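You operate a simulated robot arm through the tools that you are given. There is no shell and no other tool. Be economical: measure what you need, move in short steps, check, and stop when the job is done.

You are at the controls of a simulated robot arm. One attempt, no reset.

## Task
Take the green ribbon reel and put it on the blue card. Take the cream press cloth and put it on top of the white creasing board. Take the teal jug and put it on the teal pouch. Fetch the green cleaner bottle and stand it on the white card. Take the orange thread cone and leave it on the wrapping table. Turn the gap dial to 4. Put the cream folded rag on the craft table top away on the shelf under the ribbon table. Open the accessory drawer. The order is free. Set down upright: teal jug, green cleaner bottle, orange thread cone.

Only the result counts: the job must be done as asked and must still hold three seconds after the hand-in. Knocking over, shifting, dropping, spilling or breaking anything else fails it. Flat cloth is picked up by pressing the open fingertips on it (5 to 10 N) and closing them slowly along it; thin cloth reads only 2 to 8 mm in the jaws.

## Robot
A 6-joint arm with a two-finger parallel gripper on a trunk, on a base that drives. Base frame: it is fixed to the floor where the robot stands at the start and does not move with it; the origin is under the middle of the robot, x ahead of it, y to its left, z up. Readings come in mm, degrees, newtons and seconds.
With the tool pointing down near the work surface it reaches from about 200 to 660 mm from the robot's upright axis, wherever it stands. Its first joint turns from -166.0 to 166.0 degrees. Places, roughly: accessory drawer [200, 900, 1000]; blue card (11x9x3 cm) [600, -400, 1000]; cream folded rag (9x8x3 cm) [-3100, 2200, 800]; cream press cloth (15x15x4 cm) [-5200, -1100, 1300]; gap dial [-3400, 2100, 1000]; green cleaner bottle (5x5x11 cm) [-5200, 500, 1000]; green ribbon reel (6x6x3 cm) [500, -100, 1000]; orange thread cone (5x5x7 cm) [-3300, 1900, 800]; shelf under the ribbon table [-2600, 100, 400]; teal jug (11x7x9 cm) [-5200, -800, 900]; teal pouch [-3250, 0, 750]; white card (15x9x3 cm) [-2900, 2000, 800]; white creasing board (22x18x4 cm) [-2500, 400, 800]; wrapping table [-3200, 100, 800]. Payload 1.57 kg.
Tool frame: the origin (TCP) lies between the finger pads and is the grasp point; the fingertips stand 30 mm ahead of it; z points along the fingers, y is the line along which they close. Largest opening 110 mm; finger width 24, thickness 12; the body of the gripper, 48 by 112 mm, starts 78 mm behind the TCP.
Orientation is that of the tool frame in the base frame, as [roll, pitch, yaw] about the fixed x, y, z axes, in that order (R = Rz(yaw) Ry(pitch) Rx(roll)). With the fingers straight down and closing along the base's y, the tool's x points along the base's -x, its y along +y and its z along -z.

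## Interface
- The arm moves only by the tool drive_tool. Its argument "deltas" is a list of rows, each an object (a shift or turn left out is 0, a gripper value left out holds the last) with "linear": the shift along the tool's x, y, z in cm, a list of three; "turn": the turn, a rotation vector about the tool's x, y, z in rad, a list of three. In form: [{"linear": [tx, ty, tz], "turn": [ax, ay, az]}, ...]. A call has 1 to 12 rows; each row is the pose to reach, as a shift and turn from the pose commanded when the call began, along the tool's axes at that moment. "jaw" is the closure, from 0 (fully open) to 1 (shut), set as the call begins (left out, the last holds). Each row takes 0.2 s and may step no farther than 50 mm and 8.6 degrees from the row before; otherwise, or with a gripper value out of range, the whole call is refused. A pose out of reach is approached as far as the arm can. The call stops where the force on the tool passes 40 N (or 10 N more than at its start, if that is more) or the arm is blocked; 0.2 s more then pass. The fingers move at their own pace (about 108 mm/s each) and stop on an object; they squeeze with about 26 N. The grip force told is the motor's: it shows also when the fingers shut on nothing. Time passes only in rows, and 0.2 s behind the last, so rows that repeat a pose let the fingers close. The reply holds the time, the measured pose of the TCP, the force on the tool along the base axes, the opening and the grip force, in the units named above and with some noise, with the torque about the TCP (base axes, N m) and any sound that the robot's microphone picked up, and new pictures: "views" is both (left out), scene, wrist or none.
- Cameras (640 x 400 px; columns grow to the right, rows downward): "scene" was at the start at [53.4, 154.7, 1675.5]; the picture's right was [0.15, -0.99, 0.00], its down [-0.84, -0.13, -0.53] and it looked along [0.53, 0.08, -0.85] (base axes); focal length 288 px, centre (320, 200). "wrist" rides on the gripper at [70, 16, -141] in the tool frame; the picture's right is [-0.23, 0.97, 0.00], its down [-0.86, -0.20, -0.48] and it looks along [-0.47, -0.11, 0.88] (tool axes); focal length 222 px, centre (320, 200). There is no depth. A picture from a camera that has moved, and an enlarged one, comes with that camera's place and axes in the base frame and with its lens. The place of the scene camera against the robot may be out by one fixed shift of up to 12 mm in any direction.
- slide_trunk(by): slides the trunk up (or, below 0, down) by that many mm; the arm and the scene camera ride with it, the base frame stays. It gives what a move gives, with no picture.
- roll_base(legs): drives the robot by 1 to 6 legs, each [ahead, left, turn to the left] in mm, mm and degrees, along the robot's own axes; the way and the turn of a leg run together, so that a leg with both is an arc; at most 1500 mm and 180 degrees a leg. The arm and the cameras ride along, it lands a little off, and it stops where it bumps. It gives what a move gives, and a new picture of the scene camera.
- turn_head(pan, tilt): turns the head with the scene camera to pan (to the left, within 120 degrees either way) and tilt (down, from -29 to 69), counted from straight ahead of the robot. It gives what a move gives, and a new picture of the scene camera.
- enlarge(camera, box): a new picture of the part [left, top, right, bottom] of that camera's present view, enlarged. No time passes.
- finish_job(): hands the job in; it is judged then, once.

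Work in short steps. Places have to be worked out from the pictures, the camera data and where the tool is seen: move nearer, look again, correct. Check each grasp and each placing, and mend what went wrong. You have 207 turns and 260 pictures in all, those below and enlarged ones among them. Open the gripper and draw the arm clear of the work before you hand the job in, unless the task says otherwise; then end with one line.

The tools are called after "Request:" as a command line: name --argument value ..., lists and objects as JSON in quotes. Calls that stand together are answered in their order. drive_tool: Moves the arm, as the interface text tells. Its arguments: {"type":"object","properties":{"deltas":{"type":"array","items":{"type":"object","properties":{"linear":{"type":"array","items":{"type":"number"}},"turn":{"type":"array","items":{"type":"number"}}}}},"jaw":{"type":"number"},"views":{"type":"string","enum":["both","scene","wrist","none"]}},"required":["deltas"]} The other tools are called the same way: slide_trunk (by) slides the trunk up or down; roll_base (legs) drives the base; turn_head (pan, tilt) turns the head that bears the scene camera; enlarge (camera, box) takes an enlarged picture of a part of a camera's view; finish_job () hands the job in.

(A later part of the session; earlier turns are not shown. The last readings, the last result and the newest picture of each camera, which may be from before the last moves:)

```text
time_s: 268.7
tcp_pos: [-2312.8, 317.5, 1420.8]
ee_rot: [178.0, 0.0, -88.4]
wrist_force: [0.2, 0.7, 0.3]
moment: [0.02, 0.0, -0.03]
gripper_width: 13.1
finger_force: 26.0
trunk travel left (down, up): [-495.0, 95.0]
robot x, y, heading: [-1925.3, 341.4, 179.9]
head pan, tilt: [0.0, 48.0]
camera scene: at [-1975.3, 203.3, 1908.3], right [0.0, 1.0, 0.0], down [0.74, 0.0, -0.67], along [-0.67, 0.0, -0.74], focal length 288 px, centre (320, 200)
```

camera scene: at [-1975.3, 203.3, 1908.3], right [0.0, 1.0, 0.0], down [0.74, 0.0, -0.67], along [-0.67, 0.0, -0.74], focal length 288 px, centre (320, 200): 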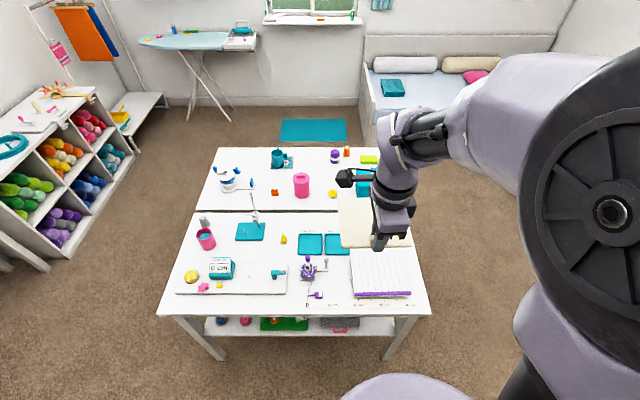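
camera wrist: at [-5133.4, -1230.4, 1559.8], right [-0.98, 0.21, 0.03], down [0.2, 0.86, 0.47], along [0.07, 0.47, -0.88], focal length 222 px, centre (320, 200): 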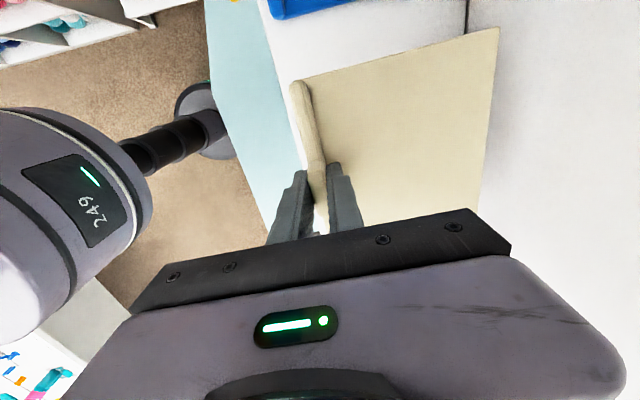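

The ridged white board with the purple folder is the creasing board, centred near (−2563, 456). I move in front of it and lower the trunk.

Request:
roll_base --legs '[[0, -110, 0], [170, 0, 0]]'

Request:
slide_trunk --by -260

Request:
drive_tool --deltas '[{"linear": [0, 0, 4]}, {"linear": [0, 0, 8]}, {"linear": [0, 0, 12]}, {"linear": [0, 0, 16]}, {"linear": [0, 0, 16]}]' --views "both"

```text
time_s: 271.0
tcp_pos: [-2483.8, 426.7, 1420.3]
ee_rot: [178.0, 0.0, -88.2]
wrist_force: [-1.1, -1.3, -0.2]
moment: [0.04, 0.0, -0.01]
gripper_width: 13.0
finger_force: 25.9
trunk travel left (down, up): [-495.0, 95.0]
robot x, y, heading: [-2093.1, 447.7, -179.9]
head pan, tilt: [0.0, 48.0]
camera scene: at [-2147.0, 313.2, 1908.2], right [0.0, 1.0, 0.0], down [0.74, 0.0, -0.67], along [-0.67, 0.0, -0.74], focal length 288 px, centre (320, 200)
```

scene: 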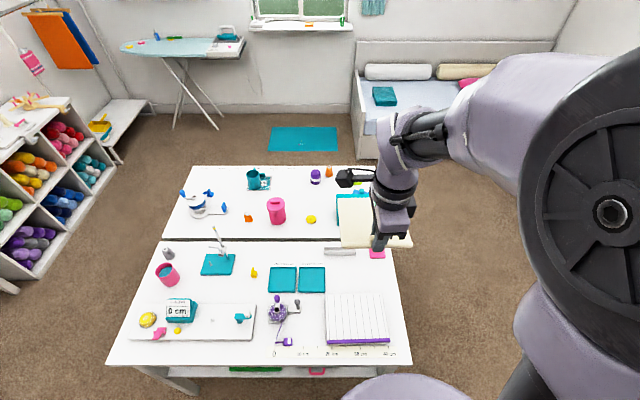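

```text
time_s: 273.6
tcp_pos: [-2483.2, 426.1, 1160.8]
ee_rot: [178.1, 0.0, -88.2]
wrist_force: [-0.4, -0.8, 0.4]
moment: [0.01, -0.01, 0.0]
gripper_width: 13.0
finger_force: 26.0
trunk travel left (down, up): [-235.0, 355.0]
robot x, y, heading: [-2094.3, 449.1, -180.1]
head pan, tilt: [0.0, 48.0]
```

```text
time_s: 274.9
tcp_pos: [-2489.1, 427.2, 1002.4]
ee_rot: [178.0, -0.1, -88.3]
wrist_force: [0.3, 0.6, 0.5]
moment: [0.02, -0.02, -0.01]
gripper_width: 12.7
finger_force: 25.7
trunk travel left (down, up): [-235.0, 355.0]
robot x, y, heading: [-2095.4, 447.6, -180.1]
head pan, tilt: [0.0, 48.0]
camera scene: at [-2145.8, 312.8, 1648.3], right [0.0, 1.0, 0.0], down [0.74, 0.0, -0.67], along [-0.67, 0.0, -0.74], focal length 288 px, centre (320, 200)
camera wrist: at [-2497.8, 357.9, 1143.5], right [-0.98, 0.2, 0.03], down [0.19, 0.86, 0.47], along [0.06, 0.47, -0.88], focal length 222 px, centre (320, 200)
```

scene: 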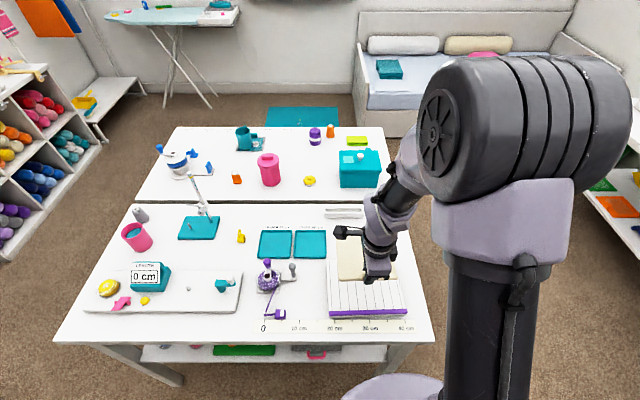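
wrist: 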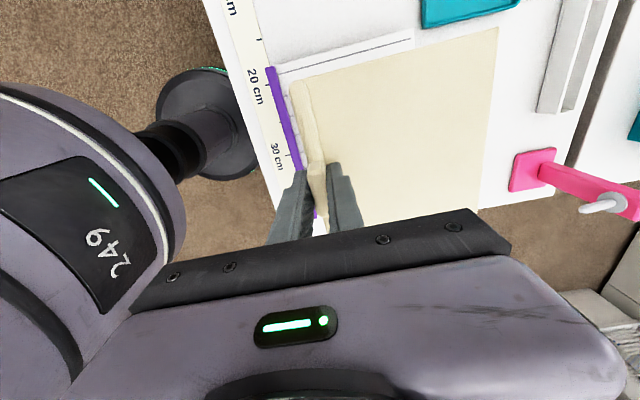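

Board spans x −2450…−2655, y 333…566. I shift the plate to be centred on it and lower to just above.

Request:
drive_tool --deltas '[{"linear": [-2.4, 1.1, 0]}, {"linear": [-2.4, 1.1, 4]}, {"linear": [-2.4, 1.1, 8]}, {"linear": [-2.4, 1.1, 11]}, {"linear": [-2.4, 1.1, 11]}]' --views "both"

```text
time_s: 276.1
tcp_pos: [-2501.0, 450.5, 891.6]
ee_rot: [178.0, 0.0, -88.4]
wrist_force: [-0.2, -0.3, 0.5]
moment: [0.02, 0.0, 0.02]
gripper_width: 13.0
finger_force: 25.7
trunk travel left (down, up): [-235.0, 355.0]
robot x, y, heading: [-2092.1, 445.7, -180.0]
head pan, tilt: [0.0, 48.0]
camera scene: at [-2146.0, 312.8, 1648.3], right [0.0, 1.0, 0.0], down [0.74, 0.0, -0.67], along [-0.67, 0.0, -0.74], focal length 288 px, centre (320, 200)
camera wrist: at [-2511.0, 381.0, 1032.6], right [-0.98, 0.2, 0.03], down [0.19, 0.86, 0.47], along [0.06, 0.47, -0.88], focal length 222 px, centre (320, 200)
```

scene: 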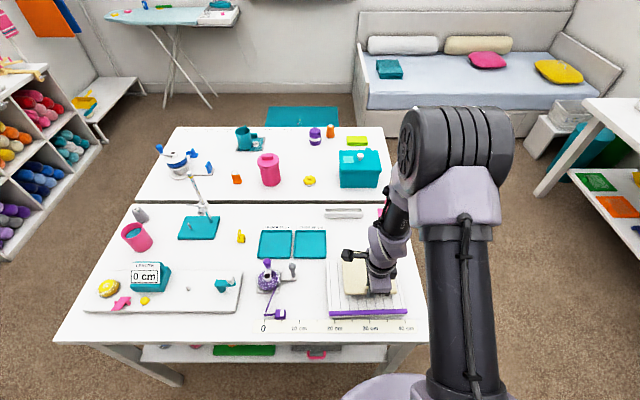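
wrist: 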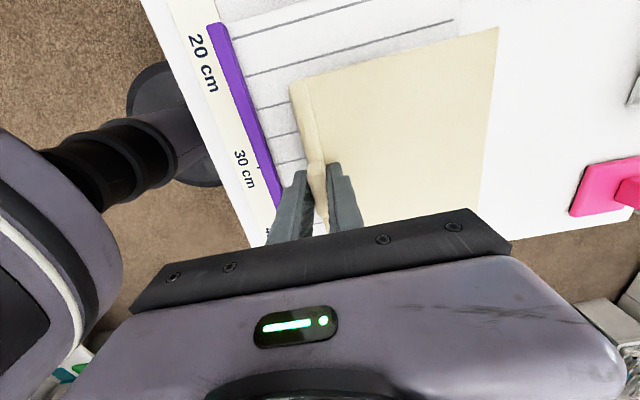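

Well aligned over the board. I lower in 3 mm steps to contact.

Request:
drive_tool --deltas '[{"linear": [0, 0, 0.7]}, {"linear": [0, 0, 1.4]}, {"linear": [0, 0, 2.0]}, {"linear": [0, 0, 2.4]}, {"linear": [0, 0, 2.8]}, {"linear": [0, 0, 3.1]}, {"linear": [0, 0, 3.4]}, {"linear": [0, 0, 3.7]}, {"linear": [0, 0, 4.0]}]' --views "none"

```text
time_s: 277.4
tcp_pos: [-2505.7, 449.4, 865.1]
ee_rot: [177.8, 0.0, -88.5]
wrist_force: [8.1, -0.7, 34.7]
moment: [-0.05, -0.51, -0.05]
gripper_width: 13.3
finger_force: 26.0
trunk travel left (down, up): [-235.0, 355.0]
robot x, y, heading: [-2089.2, 448.8, -180.2]
head pan, tilt: [0.0, 48.0]
stopped in row 6: the force on the tool passed its limit at 60 N (the readings are from after the stop); the commanded pose is now the measured one
```

Contact at TCP z≈865. I ease slightly, open a little and lift.

Request:
drive_tool --deltas '[{"linear": [0, 0, -0.2]}, {"linear": [0, 0, -0.2]}]' --views "none"

Request:
drive_tool --deltas '[{"linear": [0, 0, 0]}, {"linear": [0, 0, 0]}]' --jaw 0.75 --views "none"

Request:
drive_tool --deltas '[{"linear": [0, 0, -2]}, {"linear": [0, 0, -6]}, {"linear": [0, 0, -10]}, {"linear": [0, 0, -14]}, {"linear": [0, 0, -18]}, {"linear": [0, 0, -22]}, {"linear": [0, 0, -22]}]' --views "both"

```text
time_s: 278.0
tcp_pos: [-2505.2, 449.4, 865.2]
ee_rot: [177.8, 0.0, -88.3]
wrist_force: [5.5, -0.2, 9.6]
moment: [-0.01, -0.26, -0.03]
gripper_width: 13.3
finger_force: 25.2
trunk travel left (down, up): [-235.0, 355.0]
robot x, y, heading: [-2095.6, 447.9, -180.1]
head pan, tilt: [0.0, 48.0]
```

```text
time_s: 278.6
tcp_pos: [-2507.1, 448.1, 864.7]
ee_rot: [177.8, 0.0, -88.4]
wrist_force: [-0.1, -0.2, 0.1]
moment: [-0.02, 0.0, -0.02]
gripper_width: 27.6
finger_force: 0.1
trunk travel left (down, up): [-235.0, 355.0]
robot x, y, heading: [-2093.4, 449.8, -180.0]
head pan, tilt: [0.0, 48.0]
```

```text
time_s: 280.2
tcp_pos: [-2497.5, 449.6, 1084.4]
ee_rot: [177.9, 0.0, -88.3]
wrist_force: [0.0, 0.2, -0.6]
moment: [0.05, -0.06, 0.02]
gripper_width: 27.6
finger_force: 0.1
trunk travel left (down, up): [-235.0, 355.0]
robot x, y, heading: [-2091.8, 449.6, -180.0]
head pan, tilt: [0.0, 48.0]
camera scene: at [-2146.6, 312.8, 1648.2], right [0.0, 1.0, 0.0], down [0.74, 0.0, -0.67], along [-0.67, 0.0, -0.74], focal length 288 px, centre (320, 200)
camera wrist: at [-2506.3, 378.9, 1226.5], right [-0.98, 0.2, 0.04], down [0.19, 0.86, 0.47], along [0.06, 0.47, -0.88], focal length 222 px, centre (320, 200)
```

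scene: 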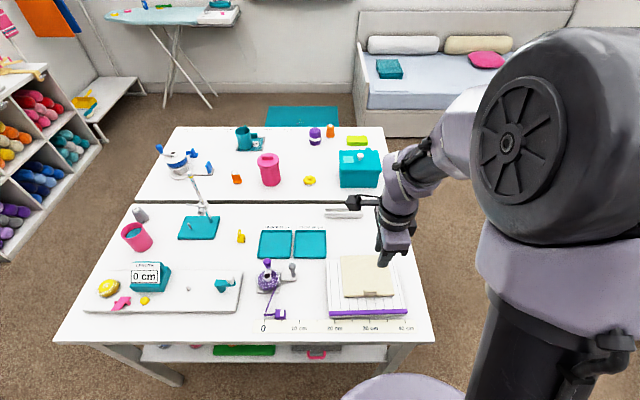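
wrist: 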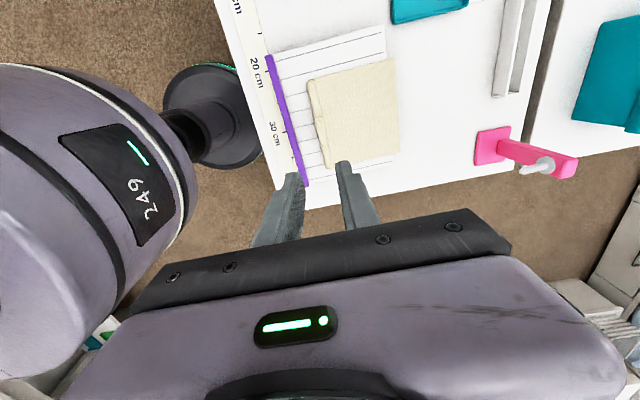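

The press cloth lies on the creasing board. Next is the green bottle on the window sill: I turn the tool back to natural, raise it, and drive round the north side.

Request:
drive_tool --deltas '[{"linear": [0, 0, -1], "turn": [0, 0, -0.14]}, {"linear": [0, 0, -2], "turn": [0, 0, -0.28]}, {"linear": [0, 0, -3], "turn": [0, 0, -0.42]}, {"linear": [0, 0, -4], "turn": [0, 0, -0.56]}, {"linear": [0, 0, -5], "turn": [0, 0, -0.7]}, {"linear": [0, 0, -6], "turn": [0, 0, -0.84]}, {"linear": [0, 0, -7], "turn": [0, 0, -0.98]}, {"linear": [0, 0, -8], "turn": [0, 0, -1.12]}, {"linear": [0, 0, -9], "turn": [0, 0, -1.26]}, {"linear": [0, 0, -10], "turn": [0, 0, -1.4]}, {"linear": [0, 0, -10], "turn": [0, 0, -1.54]}, {"linear": [0, 0, -10], "turn": [0, 0, -1.54]}]' --jaw 0 --views "none"

Request:
roll_base --legs '[[-120, 0, 0], [0, -750, 0], [1500, 0, 0], [250, 0, 0], [0, 660, 0], [400, 0, 0]]'

Request:
turn_head --pan 0 --tilt 40

```text
time_s: 282.8
tcp_pos: [-2493.9, 450.6, 1184.8]
ee_rot: [179.8, 2.3, 0.0]
wrist_force: [0.2, 1.0, 0.2]
moment: [0.0, 0.0, 0.0]
gripper_width: 109.9
finger_force: 0.0
trunk travel left (down, up): [-235.0, 355.0]
robot x, y, heading: [-2091.7, 445.6, -179.9]
head pan, tilt: [0.0, 48.0]
```

```text
time_s: 301.6
tcp_pos: [-4561.2, 592.0, 1185.7]
ee_rot: [179.8, 2.0, -1.8]
wrist_force: [0.3, -0.7, 0.1]
moment: [0.0, -0.05, 0.01]
gripper_width: 109.8
finger_force: 0.1
trunk travel left (down, up): [-235.0, 355.0]
robot x, y, heading: [-4160.2, 583.1, 178.6]
head pan, tilt: [0.0, 48.0]
camera scene: at [-4217.7, 445.5, 1648.2], right [0.03, 1.0, 0.0], down [0.74, -0.02, -0.67], along [-0.67, 0.02, -0.74], focal length 288 px, centre (320, 200)
```

scene: 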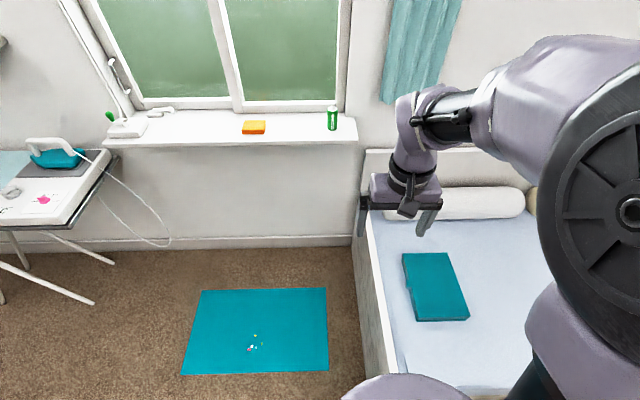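

```text
time_s: 302.3
tcp_pos: [-4562.3, 592.2, 1184.8]
ee_rot: [180.0, 2.3, -1.7]
wrist_force: [1.2, 0.5, -0.6]
moment: [0.02, 0.0, -0.03]
gripper_width: 109.8
finger_force: 0.1
trunk travel left (down, up): [-235.0, 355.0]
robot x, y, heading: [-4158.8, 579.4, 178.5]
head pan, tilt: [0.0, 40.0]
camera scene: at [-4223.0, 445.7, 1659.6], right [0.03, 1.0, 0.0], down [0.64, -0.02, -0.77], along [-0.77, 0.02, -0.64], focal length 288 px, centre (320, 200)
```

scene: 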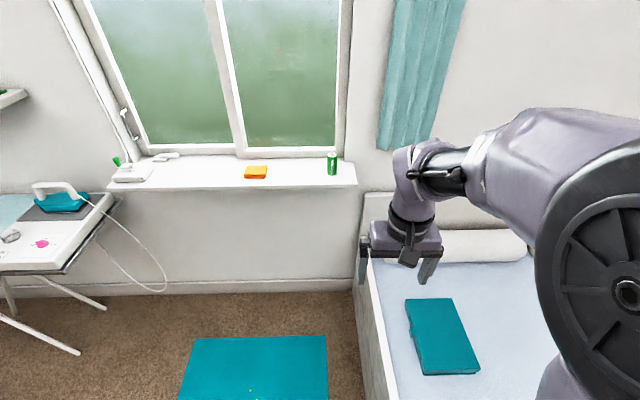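

The bottle is at about (−5255, 525) on the sill; a thin floor mat lies in front (x −4555…−4992) that I have to roll onto. I go left of the bed and forward.

Request:
roll_base --legs '[[0, 195, 0], [470, 0, 0]]'

Request:
drive_tool --deltas '[{"linear": [0, -3, 0]}, {"linear": [0, -6, 0]}, {"linear": [0, -10, 0]}, {"linear": [0, -10, 0]}]' --views "wrist"

```text
time_s: 306.3
tcp_pos: [-5030.9, 410.4, 1183.2]
ee_rot: [179.8, 2.1, -1.7]
wrist_force: [-0.7, 0.4, -0.5]
moment: [-0.01, -0.04, 0.0]
gripper_width: 110.0
finger_force: 0.0
trunk travel left (down, up): [-235.0, 355.0]
robot x, y, heading: [-4625.5, 400.1, 178.2]
head pan, tilt: [0.0, 40.0]
camera scene: at [-4692.8, 264.2, 1659.6], right [0.03, 1.0, 0.0], down [0.64, -0.02, -0.77], along [-0.77, 0.02, -0.64], focal length 288 px, centre (320, 200)
```

scene: 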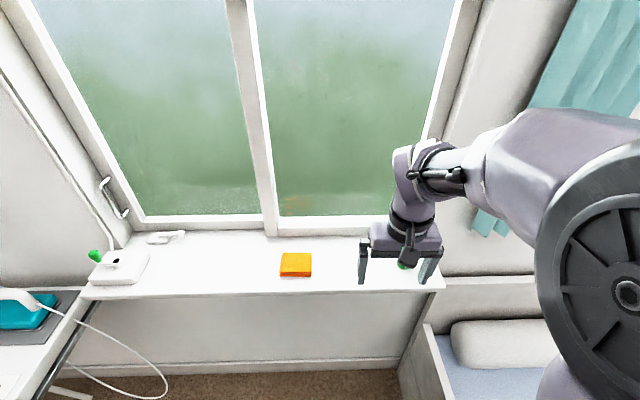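

```text
time_s: 307.3
tcp_pos: [-5024.8, 510.3, 1184.2]
ee_rot: [-180.0, 2.2, -1.6]
wrist_force: [-0.9, 0.2, -1.0]
moment: [0.0, 0.0, -0.04]
gripper_width: 110.0
finger_force: 0.2
trunk travel left (down, up): [-235.0, 355.0]
robot x, y, heading: [-4627.1, 400.8, 178.2]
head pan, tilt: [0.0, 40.0]
camera wrist: at [-4950.7, 492.1, 1322.4], right [-0.26, -0.97, 0.01], down [-0.83, 0.22, 0.51], along [-0.5, 0.12, -0.86], focal length 222 px, centre (320, 200)
```

wrist: 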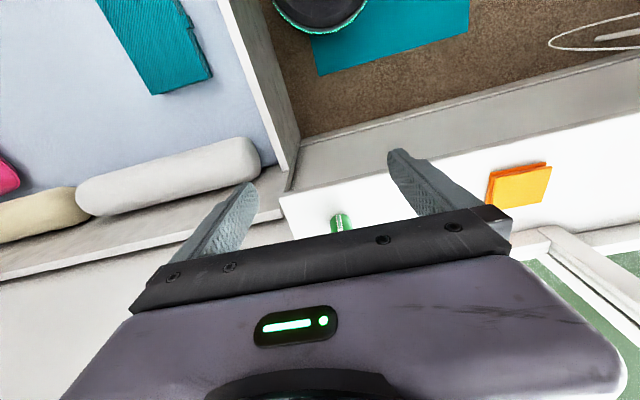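

The bottle shows just beyond the gripper. I move forward and lower to view it better.

Request:
drive_tool --deltas '[{"linear": [-3, -0.3, 2]}, {"linear": [-6, -0.6, 4]}, {"linear": [-9, -0.8, 6]}, {"linear": [-9, -0.8, 6]}]' --views "wrist"

```text
time_s: 308.3
tcp_pos: [-5118.2, 520.9, 1127.1]
ee_rot: [179.9, 2.2, -1.8]
wrist_force: [0.5, -0.2, -0.9]
moment: [0.02, 0.02, 0.01]
gripper_width: 110.0
finger_force: 0.0
trunk travel left (down, up): [-235.0, 355.0]
robot x, y, heading: [-4625.9, 397.2, 178.4]
head pan, tilt: [0.0, 40.0]
camera wrist: at [-5042.8, 503.1, 1264.7], right [-0.26, -0.97, 0.01], down [-0.83, 0.23, 0.51], along [-0.5, 0.12, -0.86], focal length 222 px, centre (320, 200)
```

wrist: 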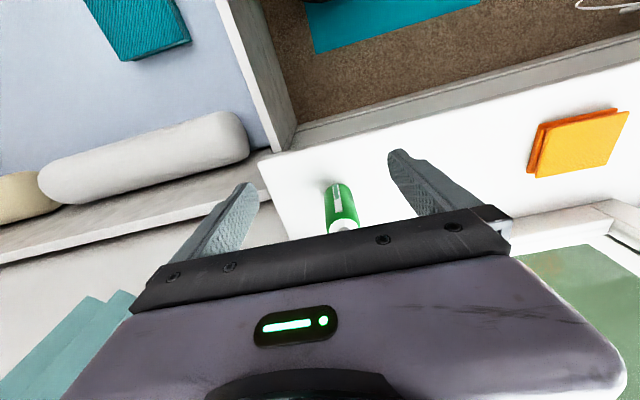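

The bottle base is at about (−5219, 517, 932), top z≈1037. I move above it, then descend around it.

Request:
drive_tool --deltas '[{"linear": [-3.5, 0.2, 0]}, {"linear": [-7, 0.4, 0]}, {"linear": [-10.1, 0.6, 0]}, {"linear": [-10.1, 0.6, 3]}, {"linear": [-10.1, 0.6, 3]}]' --views "wrist"

```text
time_s: 309.5
tcp_pos: [-5222.2, 517.0, 1100.7]
ee_rot: [179.9, 2.2, -1.8]
wrist_force: [-0.1, -0.8, 0.5]
moment: [0.02, 0.03, 0.0]
gripper_width: 109.8
finger_force: 0.1
trunk travel left (down, up): [-235.0, 355.0]
robot x, y, heading: [-4627.9, 400.8, 178.6]
head pan, tilt: [0.0, 40.0]
camera wrist: at [-5146.6, 499.3, 1239.6], right [-0.26, -0.97, 0.01], down [-0.83, 0.23, 0.51], along [-0.5, 0.12, -0.86], focal length 222 px, centre (320, 200)
```

wrist: 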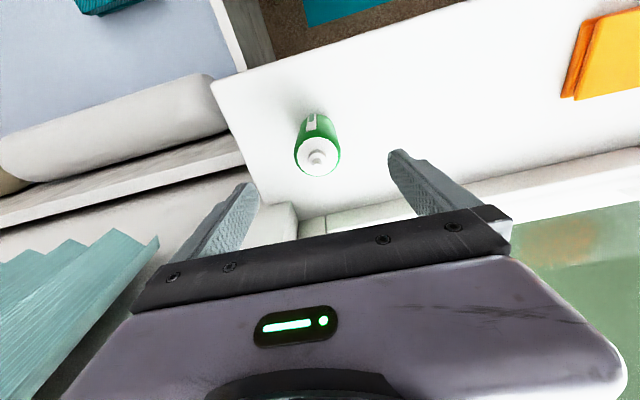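

The cap is centred at (−5219, 519). I descend to mid-height and close.

Request:
drive_tool --deltas '[{"linear": [0.3, -0.1, 3]}, {"linear": [0.5, -0.1, 6]}, {"linear": [0.7, -0.1, 9]}, {"linear": [0.7, -0.1, 10]}, {"linear": [0.7, -0.1, 10]}]' --views "none"

Request:
drive_tool --deltas '[{"linear": [0, 0, 0]}, {"linear": [0, 0, 0]}, {"linear": [0, 0, 0]}, {"linear": [0, 0, 0]}]' --jaw 1 --views "wrist"

```text
time_s: 310.8
tcp_pos: [-5217.4, 519.1, 1006.2]
ee_rot: [-179.9, 2.7, -1.9]
wrist_force: [10.1, -1.9, 17.2]
moment: [-0.36, -0.46, 0.29]
gripper_width: 109.4
finger_force: 0.1
trunk travel left (down, up): [-235.0, 355.0]
robot x, y, heading: [-4624.6, 397.3, 178.8]
head pan, tilt: [0.0, 40.0]
stopped in row 5: the force on the tool passed its limit at 42 N (the readings are from after the stop); the commanded pose is now the measured one
```

```text
time_s: 311.3
tcp_pos: [-5219.8, 519.6, 1006.0]
ee_rot: [-179.9, 2.7, -1.6]
wrist_force: [0.2, -3.7, 10.0]
moment: [0.09, -0.11, -0.15]
gripper_width: 40.3
finger_force: 24.0
trunk travel left (down, up): [-235.0, 355.0]
robot x, y, heading: [-4627.8, 401.6, 178.4]
head pan, tilt: [0.0, 40.0]
stopped in row 2: the force on the tool passed its limit at 60 N (the readings are from after the stop); the commanded pose is now the measured one
camera wrist: at [-5143.5, 500.7, 1143.1], right [-0.26, -0.97, 0.01], down [-0.82, 0.22, 0.52], along [-0.51, 0.12, -0.85], focal length 222 px, centre (320, 200)
```

wrist: 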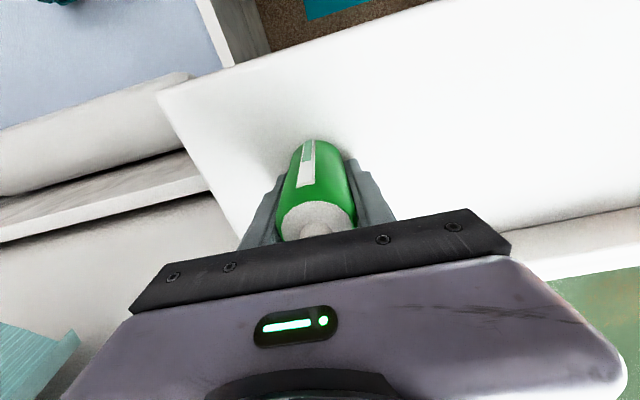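

Contact came at tip z≈976 (sill or cap against the palm), but the bottle is gripped at 40 mm. I lift and check.

Request:
drive_tool --deltas '[{"linear": [0, 0, -1]}, {"linear": [0, 0, -3]}, {"linear": [0, 0, -6]}, {"linear": [0, 0, -6]}]' --views "both"

```text
time_s: 312.3
tcp_pos: [-5218.7, 520.4, 1064.5]
ee_rot: [179.9, 2.6, -1.8]
wrist_force: [-0.1, 0.0, -0.3]
moment: [0.01, -0.04, 0.04]
gripper_width: 40.2
finger_force: 26.3
trunk travel left (down, up): [-235.0, 355.0]
robot x, y, heading: [-4627.8, 395.9, 178.1]
head pan, tilt: [0.0, 40.0]
camera scene: at [-4692.5, 264.1, 1659.6], right [0.03, 1.0, 0.0], down [0.64, -0.02, -0.77], along [-0.77, 0.02, -0.64], focal length 288 px, centre (320, 200)
camera wrist: at [-5141.7, 502.1, 1202.0], right [-0.26, -0.97, 0.01], down [-0.83, 0.23, 0.52], along [-0.5, 0.12, -0.86], focal length 222 px, centre (320, 200)
```

scene: 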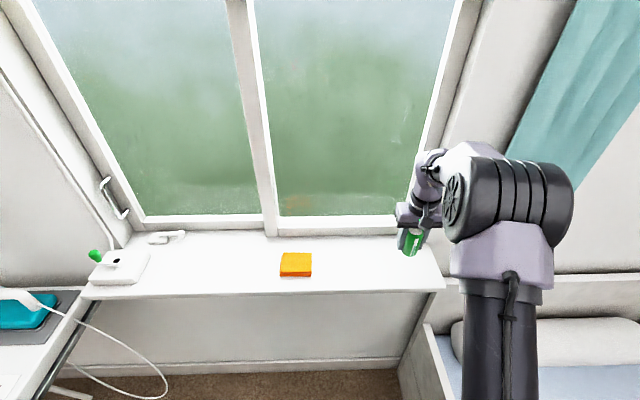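
wrist: 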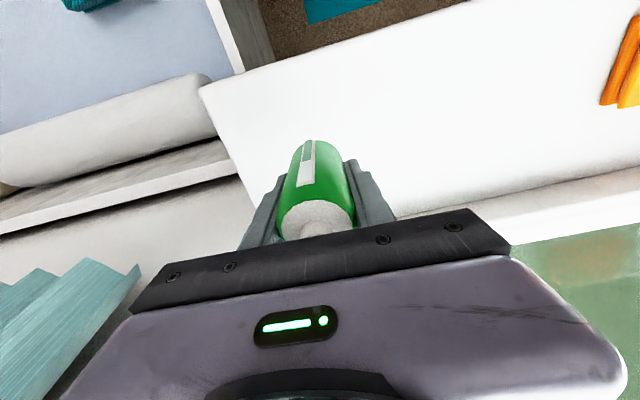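

The bottle is held upright. I retract and drive back to the craft table, facing its white card.

Request:
drive_tool --deltas '[{"linear": [3, 0, -2]}, {"linear": [6.5, 0, -4]}, {"linear": [10, 0, -6]}, {"linear": [13.5, 0, -8]}, {"linear": [17, 0, -10]}, {"linear": [20, 1.5, -12]}, {"linear": [20, 1.5, -12]}]' --views "none"

Request:
roll_base --legs '[[-620, 0, 0], [0, -780, 0], [0, 0, -88], [0, -1060, 0], [280, 0, 0]]'

Request:
turn_head --pan 5 --tilt 50

```text
time_s: 313.9
tcp_pos: [-5012.6, 498.4, 1175.4]
ee_rot: [179.9, 2.6, -1.9]
wrist_force: [-1.4, 0.8, -0.8]
moment: [0.01, -0.02, -0.01]
gripper_width: 40.4
finger_force: 25.5
trunk travel left (down, up): [-235.0, 355.0]
robot x, y, heading: [-4629.7, 397.5, 178.4]
head pan, tilt: [0.0, 40.0]
```

```text
time_s: 331.6
tcp_pos: [-2879.6, 1883.4, 1175.5]
ee_rot: [179.9, 2.6, -87.1]
wrist_force: [0.7, 0.0, -0.5]
moment: [-0.03, 0.02, -0.02]
gripper_width: 40.1
finger_force: 25.7
trunk travel left (down, up): [-235.0, 355.0]
robot x, y, heading: [-2948.5, 1493.1, 93.2]
head pan, tilt: [0.0, 40.0]
camera scene: at [-3086.0, 1555.5, 1659.6], right [1.0, 0.05, 0.0], down [0.03, -0.64, -0.77], along [-0.04, 0.76, -0.64], focal length 288 px, centre (320, 200)
```

scene: 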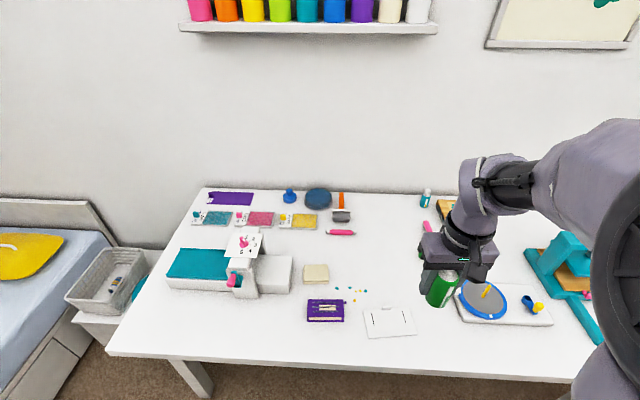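

```text
time_s: 332.3
tcp_pos: [-2879.1, 1881.0, 1176.0]
ee_rot: [179.9, 2.6, -87.1]
wrist_force: [-0.1, 0.1, -1.4]
moment: [0.03, -0.03, 0.0]
gripper_width: 40.0
finger_force: 25.9
trunk travel left (down, up): [-235.0, 355.0]
robot x, y, heading: [-2948.8, 1494.5, 93.2]
head pan, tilt: [5.0, 50.0]
camera scene: at [-3092.2, 1545.8, 1645.5], right [0.99, 0.14, 0.0], down [0.11, -0.76, -0.64], along [-0.09, 0.64, -0.77], focal length 288 px, centre (320, 200)
```

scene: 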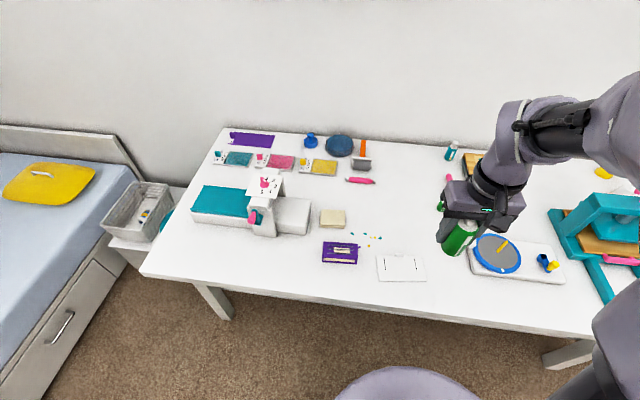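

Request:
enlarge --camera "scene" --box '[300, 190, 460, 300]'

```text
3.64 times, centred on (380, 245) of scene
camera zoom: at [-3092.2, 1545.8, 1645.5], right [0.99, 0.14, 0.0], down [0.11, -0.76, -0.64], along [-0.09, 0.64, -0.77], focal length 1047 px, centre (102, 36)
```

zoom: 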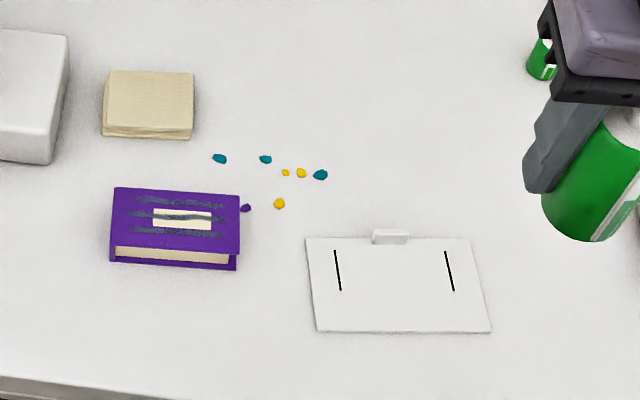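

The white card's centre is at about (−2892, 2012), spanning 150 × 93 mm with a tab on the far edge. I move the bottle over it and lower.

Request:
drive_tool --deltas '[{"linear": [-4, 0.2, 0]}, {"linear": [-8, 0.5, 0]}, {"linear": [-12, 0.7, 0.5]}, {"linear": [-11.8, 0.7, 5]}, {"linear": [-11.6, 0.7, 10]}, {"linear": [-11.4, 0.7, 15]}, {"linear": [-11.2, 0.7, 20]}, {"linear": [-11, 0.7, 24]}, {"linear": [-10.9, 0.7, 27]}, {"linear": [-10.9, 0.7, 27]}]' --views "both"

```text
time_s: 334.5
tcp_pos: [-2892.9, 2005.0, 909.7]
ee_rot: [180.0, 2.6, -87.1]
wrist_force: [0.1, 1.0, -0.9]
moment: [0.01, 0.01, 0.01]
gripper_width: 39.8
finger_force: 25.9
trunk travel left (down, up): [-235.0, 355.0]
robot x, y, heading: [-2949.4, 1493.4, 93.1]
head pan, tilt: [5.0, 50.0]
camera scene: at [-3092.3, 1545.6, 1645.5], right [0.99, 0.14, 0.0], down [0.11, -0.76, -0.64], along [-0.09, 0.64, -0.77], focal length 288 px, centre (320, 200)
camera wrist: at [-2905.6, 1928.3, 1047.0], right [-0.98, 0.18, 0.01], down [0.16, 0.84, 0.52], along [0.08, 0.51, -0.86], focal length 222 px, centre (320, 200)
```

scene: 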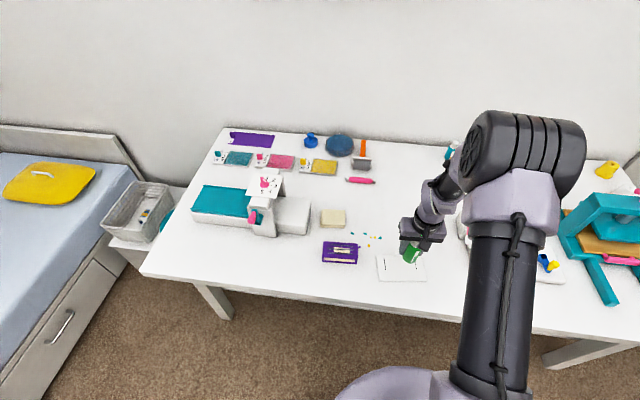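
wrist: 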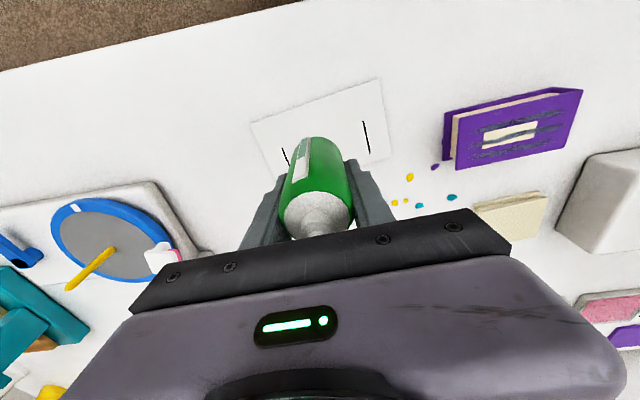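

The bottle is centred over the card. I lower to contact in small steps.

Request:
drive_tool --deltas '[{"linear": [0.1, 0, 3]}, {"linear": [0.25, 0, 6]}, {"linear": [0.35, 0, 7.5]}, {"linear": [0.37, 0, 8.0]}, {"linear": [0.39, 0, 8.3]}, {"linear": [0.4, 0, 8.6]}, {"linear": [0.41, 0, 8.9]}, {"linear": [0.42, 0, 9.2]}, {"linear": [0.44, 0, 9.5]}, {"linear": [0.46, 0, 9.8]}]' --views "wrist"

```text
time_s: 336.7
tcp_pos: [-2894.4, 2002.7, 815.3]
ee_rot: [180.0, 3.0, -87.0]
wrist_force: [-6.8, -0.2, 36.9]
moment: [-0.41, 0.17, -0.02]
gripper_width: 39.7
finger_force: 26.3
trunk travel left (down, up): [-235.0, 355.0]
robot x, y, heading: [-2950.6, 1495.0, 93.3]
head pan, tilt: [5.0, 50.0]
camera wrist: at [-2905.7, 1925.7, 952.3], right [-0.98, 0.18, 0.01], down [0.16, 0.84, 0.52], along [0.08, 0.51, -0.85], focal length 222 px, centre (320, 200)
```

wrist: 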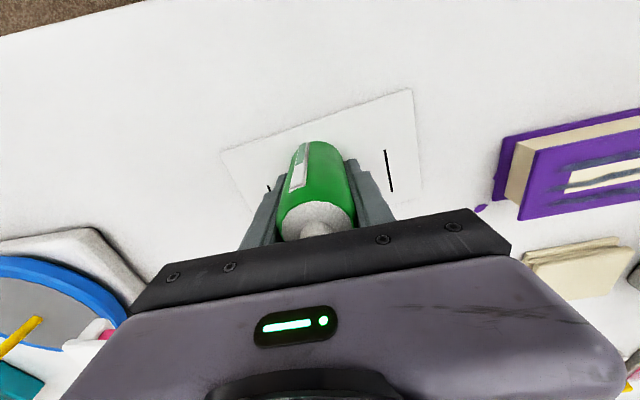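

Contact at TCP z≈815, the bottle standing on the card. I ease, open and lift straight up.

Request:
drive_tool --deltas '[{"linear": [0, 0, -0.25]}, {"linear": [0, 0, -0.25]}]' --views "none"

Request:
drive_tool --deltas '[{"linear": [0, 0, 0]}, {"linear": [0, 0, 0]}]' --jaw 0.35 --views "none"

Request:
drive_tool --deltas '[{"linear": [0.1, 0, -3]}, {"linear": [0.3, 0, -7]}, {"linear": [0.5, 0, -11]}, {"linear": [0.7, 0, -15]}, {"linear": [0.9, 0, -19]}, {"linear": [0.9, 0, -19]}]' --views "wrist"

```text
time_s: 337.3
tcp_pos: [-2891.7, 2002.5, 815.8]
ee_rot: [-179.9, 2.6, -87.1]
wrist_force: [-3.3, 3.4, 11.0]
moment: [-0.03, 0.09, -0.02]
gripper_width: 39.3
finger_force: 26.1
trunk travel left (down, up): [-235.0, 355.0]
robot x, y, heading: [-2950.3, 1489.6, 93.3]
head pan, tilt: [5.0, 50.0]
```

```text
time_s: 337.9
tcp_pos: [-2892.1, 2003.2, 815.6]
ee_rot: [179.9, 2.6, -87.1]
wrist_force: [-0.3, -1.7, 6.5]
moment: [-0.1, -0.11, -0.07]
gripper_width: 68.3
finger_force: 0.1
trunk travel left (down, up): [-235.0, 355.0]
robot x, y, heading: [-2949.0, 1495.1, 93.0]
head pan, tilt: [5.0, 50.0]
```

```text
time_s: 339.3
tcp_pos: [-2892.3, 1985.1, 1005.3]
ee_rot: [179.9, 2.6, -87.0]
wrist_force: [0.7, 0.6, 0.2]
moment: [-0.02, 0.02, 0.01]
gripper_width: 71.6
finger_force: 0.0
trunk travel left (down, up): [-235.0, 355.0]
robot x, y, heading: [-2949.3, 1493.9, 93.1]
head pan, tilt: [5.0, 50.0]
camera wrist: at [-2904.6, 1909.4, 1142.7], right [-0.98, 0.18, 0.01], down [0.16, 0.84, 0.52], along [0.08, 0.51, -0.86], focal length 222 px, centre (320, 200)
```

wrist: 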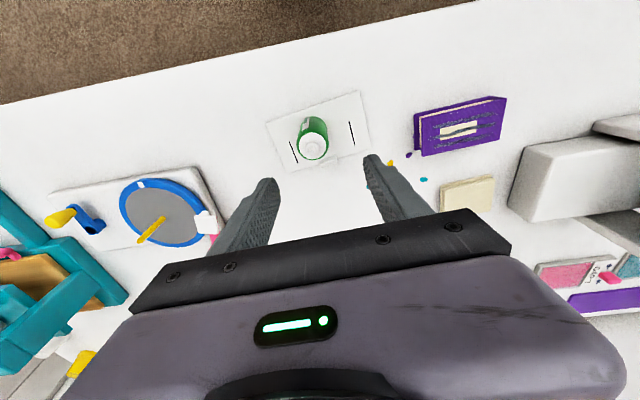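

The bottle stands on the white card. Next the rag: I shift the base left and closer.

Request:
drive_tool --deltas '[{"linear": [0, 0, -5]}, {"linear": [0, 0, -9]}, {"linear": [0, 0, -9]}]' --jaw 0 --views "none"

Request:
roll_base --legs '[[70, 200, -3]]'

Request:
drive_tool --deltas '[{"linear": [-1.5, 1, 2]}, {"linear": [-3, 2, 4]}, {"linear": [-3, 2, 4]}]' --views "wrist"

```text
time_s: 340.1
tcp_pos: [-2892.2, 1981.9, 1094.8]
ee_rot: [179.9, 2.6, -87.2]
wrist_force: [0.2, -0.3, -1.0]
moment: [0.01, 0.02, -0.01]
gripper_width: 110.0
finger_force: 0.1
trunk travel left (down, up): [-235.0, 355.0]
robot x, y, heading: [-2949.0, 1494.1, 93.1]
head pan, tilt: [5.0, 50.0]
```

```text
time_s: 341.8
tcp_pos: [-3071.2, 2043.4, 1095.7]
ee_rot: [-180.0, 2.6, -90.2]
wrist_force: [-1.1, 0.7, 0.5]
moment: [0.0, -0.02, 0.0]
gripper_width: 110.0
finger_force: 0.1
trunk travel left (down, up): [-235.0, 355.0]
robot x, y, heading: [-3151.8, 1557.9, 90.1]
head pan, tilt: [5.0, 50.0]
camera scene: at [-3294.6, 1620.3, 1645.4], right [1.0, 0.09, 0.0], down [0.07, -0.76, -0.64], along [-0.06, 0.64, -0.77], focal length 288 px, centre (320, 200)
```

scene: 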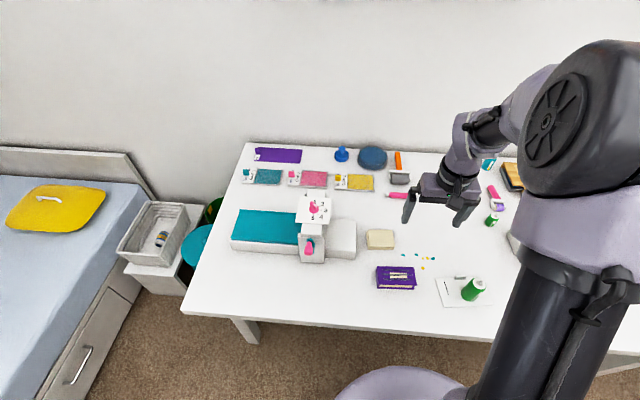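

```text
time_s: 342.6
tcp_pos: [-3089.7, 2073.7, 1056.5]
ee_rot: [179.9, 2.6, -90.2]
wrist_force: [0.4, -0.9, 0.8]
moment: [0.03, 0.0, -0.01]
gripper_width: 110.0
finger_force: 0.0
trunk travel left (down, up): [-235.0, 355.0]
robot x, y, heading: [-3150.9, 1554.3, 90.0]
head pan, tilt: [5.0, 50.0]
camera wrist: at [-3105.6, 1998.9, 1194.8], right [-0.97, 0.23, 0.01], down [0.2, 0.83, 0.52], along [0.11, 0.51, -0.86], focal length 222 px, centre (320, 200)
```

wrist: 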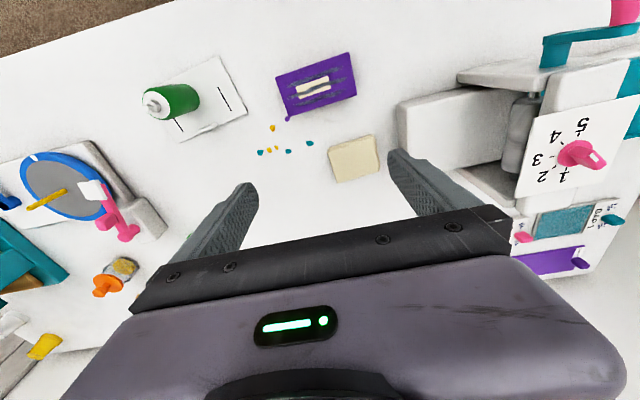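

I enlarge the dial in this view to be sure its pointer still stands at 4, and the rag.

Request:
enlarge --camera "wrist" --box '[500, 80, 640, 210]'

Request:
enlarge --camera "scene" --box '[285, 180, 365, 260]'

Request:
enlarge --camera "wrist" --box '[290, 110, 420, 200]'

```text
3.08 times, centred on (570, 145) of wrist
camera zoom: at [-3105.6, 1998.9, 1194.8], right [-0.97, 0.23, 0.01], down [0.2, 0.83, 0.52], along [0.11, 0.51, -0.86], focal length 684 px, centre (-449, 369)
```

zoom: 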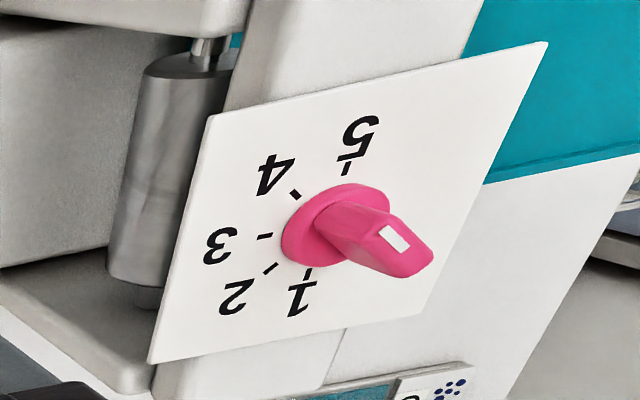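

```text
5.00 times, centred on (325, 220) of scene
camera zoom: at [-3293.5, 1619.7, 1645.5], right [1.0, 0.09, 0.0], down [0.07, -0.76, -0.64], along [-0.06, 0.64, -0.77], focal length 1440 px, centre (295, 100)
```

zoom: 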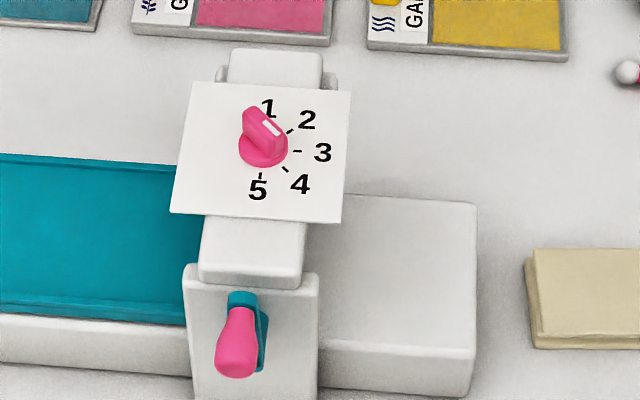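

```text
4.44 times, centred on (355, 155) of wrist
camera zoom: at [-3105.6, 1998.9, 1194.8], right [-0.97, 0.23, 0.01], down [0.2, 0.83, 0.52], along [0.11, 0.51, -0.86], focal length 987 px, centre (164, 400)
```

zoom: 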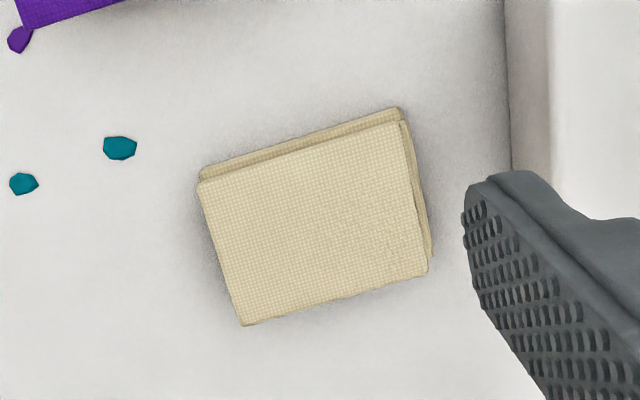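

The dial's fin points at 4. The rag is aligned with the axes, centred at about (−3135, 2162). I move above it, jaws fully open along x.

Request:
drive_tool --deltas '[{"linear": [-3, 1.5, 2]}, {"linear": [-6, 3, 4]}, {"linear": [-8.4, 4.5, 6]}, {"linear": [-8.3, 4.5, 10]}, {"linear": [-8.1, 4.5, 14]}, {"linear": [-8.1, 4.5, 17]}, {"linear": [-8.1, 4.5, 17]}]' --views "wrist"

```text
time_s: 344.1
tcp_pos: [-3134.4, 2162.6, 891.4]
ee_rot: [179.8, 2.6, -90.2]
wrist_force: [0.9, -0.5, 0.0]
moment: [0.01, 0.0, 0.03]
gripper_width: 110.0
finger_force: 0.1
trunk travel left (down, up): [-235.0, 355.0]
robot x, y, heading: [-3153.1, 1559.2, 90.3]
head pan, tilt: [5.0, 50.0]
camera wrist: at [-3150.6, 2087.2, 1029.4], right [-0.97, 0.23, 0.01], down [0.2, 0.83, 0.52], along [0.11, 0.51, -0.86], focal length 222 px, centre (320, 200)
```

wrist: 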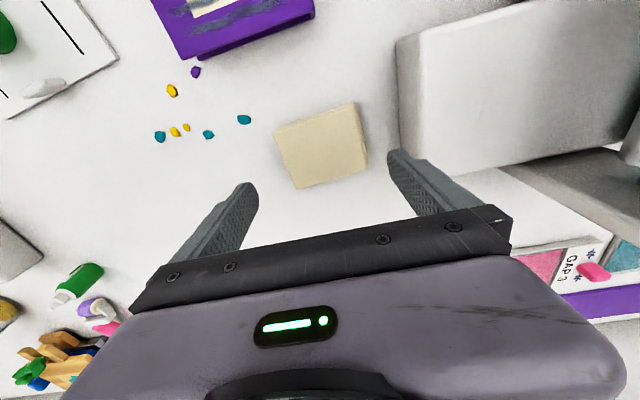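

A tall part of the machine stands too close to the rag's −x side for a finger. I turn the tool 90° so the jaws close along y instead, where both sides are free.

Request:
drive_tool --deltas '[{"linear": [0.4, 0.4, -1], "turn": [0, 0, 0.14]}, {"linear": [0.4, 0.4, -1], "turn": [0, 0, 0.28]}, {"linear": [0.4, 0.4, -1], "turn": [0, 0, 0.42]}, {"linear": [0.4, 0.4, -1], "turn": [0, 0, 0.56]}, {"linear": [0.4, 0.4, -1], "turn": [0, 0, 0.7]}, {"linear": [0.4, 0.4, -1], "turn": [0, 0, 0.84]}, {"linear": [0.4, 0.4, -1], "turn": [0, 0, 0.98]}, {"linear": [0.4, 0.4, -1], "turn": [0, 0, 1.12]}, {"linear": [0.4, 0.4, -1], "turn": [0, 0, 1.26]}, {"linear": [0.4, 0.4, -1], "turn": [0, 0, 1.4]}, {"linear": [0.4, 0.4, -1], "turn": [0, 0, 1.54]}, {"linear": [0.4, 0.4, -1], "turn": [0, 0, 1.57]}]' --views "wrist"

```text
time_s: 346.8
tcp_pos: [-3138.9, 2158.9, 899.9]
ee_rot: [177.2, -0.1, 179.8]
wrist_force: [-0.2, 0.1, -0.6]
moment: [-0.01, 0.01, 0.04]
gripper_width: 110.0
finger_force: 0.1
trunk travel left (down, up): [-235.0, 355.0]
robot x, y, heading: [-3152.0, 1554.5, 89.8]
head pan, tilt: [5.0, 50.0]
camera wrist: at [-3207.9, 2169.5, 1041.9], right [0.23, 0.97, 0.04], down [0.85, -0.22, 0.47], along [0.46, -0.07, -0.88], focal length 222 px, centre (320, 200)
```

wrist: 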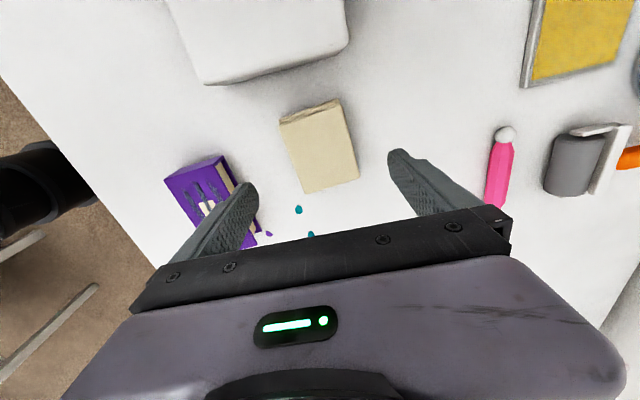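

The rag is centred between the fingers with room on both sides. I descend around it to just above the table and close.

Request:
drive_tool --deltas '[{"linear": [0.4, 0, 3]}, {"linear": [0.4, 0, 6]}, {"linear": [0.4, 0, 7.5]}, {"linear": [0.4, 0, 8.3]}, {"linear": [0.4, 0, 8.3]}]' --jaw 0.06 --views "none"

Request:
drive_tool --deltas '[{"linear": [0, 0, 0]}, {"linear": [0, 0, 0]}, {"linear": [0, 0, 0]}, {"linear": [0, 0, 0]}]' --jaw 1 --views "wrist"

```text
time_s: 347.9
tcp_pos: [-3142.3, 2163.0, 816.8]
ee_rot: [177.5, -0.2, 179.9]
wrist_force: [0.2, -0.3, 0.3]
moment: [-0.03, 0.01, -0.01]
gripper_width: 103.5
finger_force: 0.1
trunk travel left (down, up): [-235.0, 355.0]
robot x, y, heading: [-3149.7, 1563.4, 89.9]
head pan, tilt: [5.0, 50.0]
```

```text
time_s: 348.9
tcp_pos: [-3141.1, 2163.3, 817.1]
ee_rot: [177.3, -0.2, 179.8]
wrist_force: [-0.3, 0.3, -0.3]
moment: [-0.04, -0.02, 0.0]
gripper_width: 70.6
finger_force: 26.1
trunk travel left (down, up): [-235.0, 355.0]
robot x, y, heading: [-3149.8, 1558.6, 89.7]
head pan, tilt: [5.0, 50.0]
camera wrist: at [-3211.7, 2173.3, 958.8], right [0.23, 0.97, 0.05], down [0.86, -0.22, 0.47], along [0.47, -0.07, -0.88], focal length 222 px, centre (320, 200)
```

wrist: 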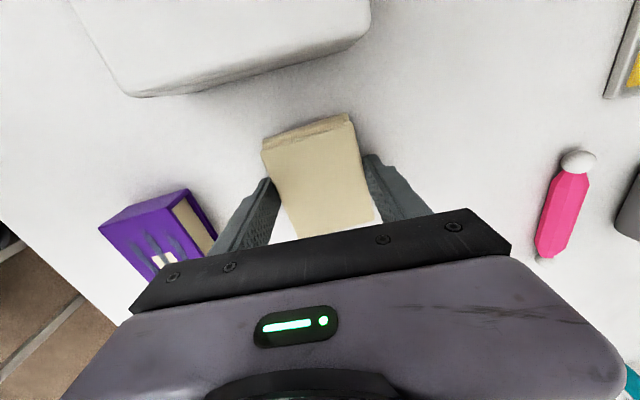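

The rag is gripped at 71 mm. I lift and check it comes along.

Request:
drive_tool --deltas '[{"linear": [0, 0, -2]}, {"linear": [0, 0, -6]}, {"linear": [0, -2, -10]}, {"linear": [0, -5, -14]}, {"linear": [0, -9, -16]}, {"linear": [0, -13, -18]}, {"linear": [0, -17, -20]}, {"linear": [0, -20, -23]}, {"linear": [0, -20, -23]}]' --views "wrist"

```text
time_s: 350.9
tcp_pos: [-3144.4, 1952.6, 1038.6]
ee_rot: [177.5, -0.1, 179.9]
wrist_force: [0.2, 0.7, 0.1]
moment: [-0.02, -0.01, 0.04]
gripper_width: 70.2
finger_force: 26.4
trunk travel left (down, up): [-235.0, 355.0]
robot x, y, heading: [-3152.9, 1557.8, 90.1]
head pan, tilt: [5.0, 50.0]
camera wrist: at [-3213.0, 1962.8, 1180.2], right [0.23, 0.97, 0.04], down [0.86, -0.22, 0.47], along [0.47, -0.07, -0.88], focal length 222 px, centre (320, 200)
```

wrist: 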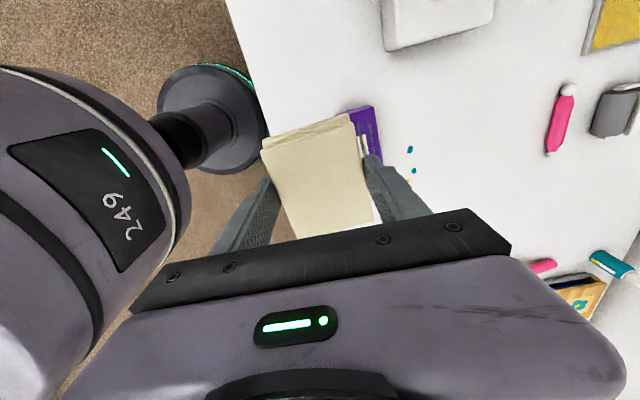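

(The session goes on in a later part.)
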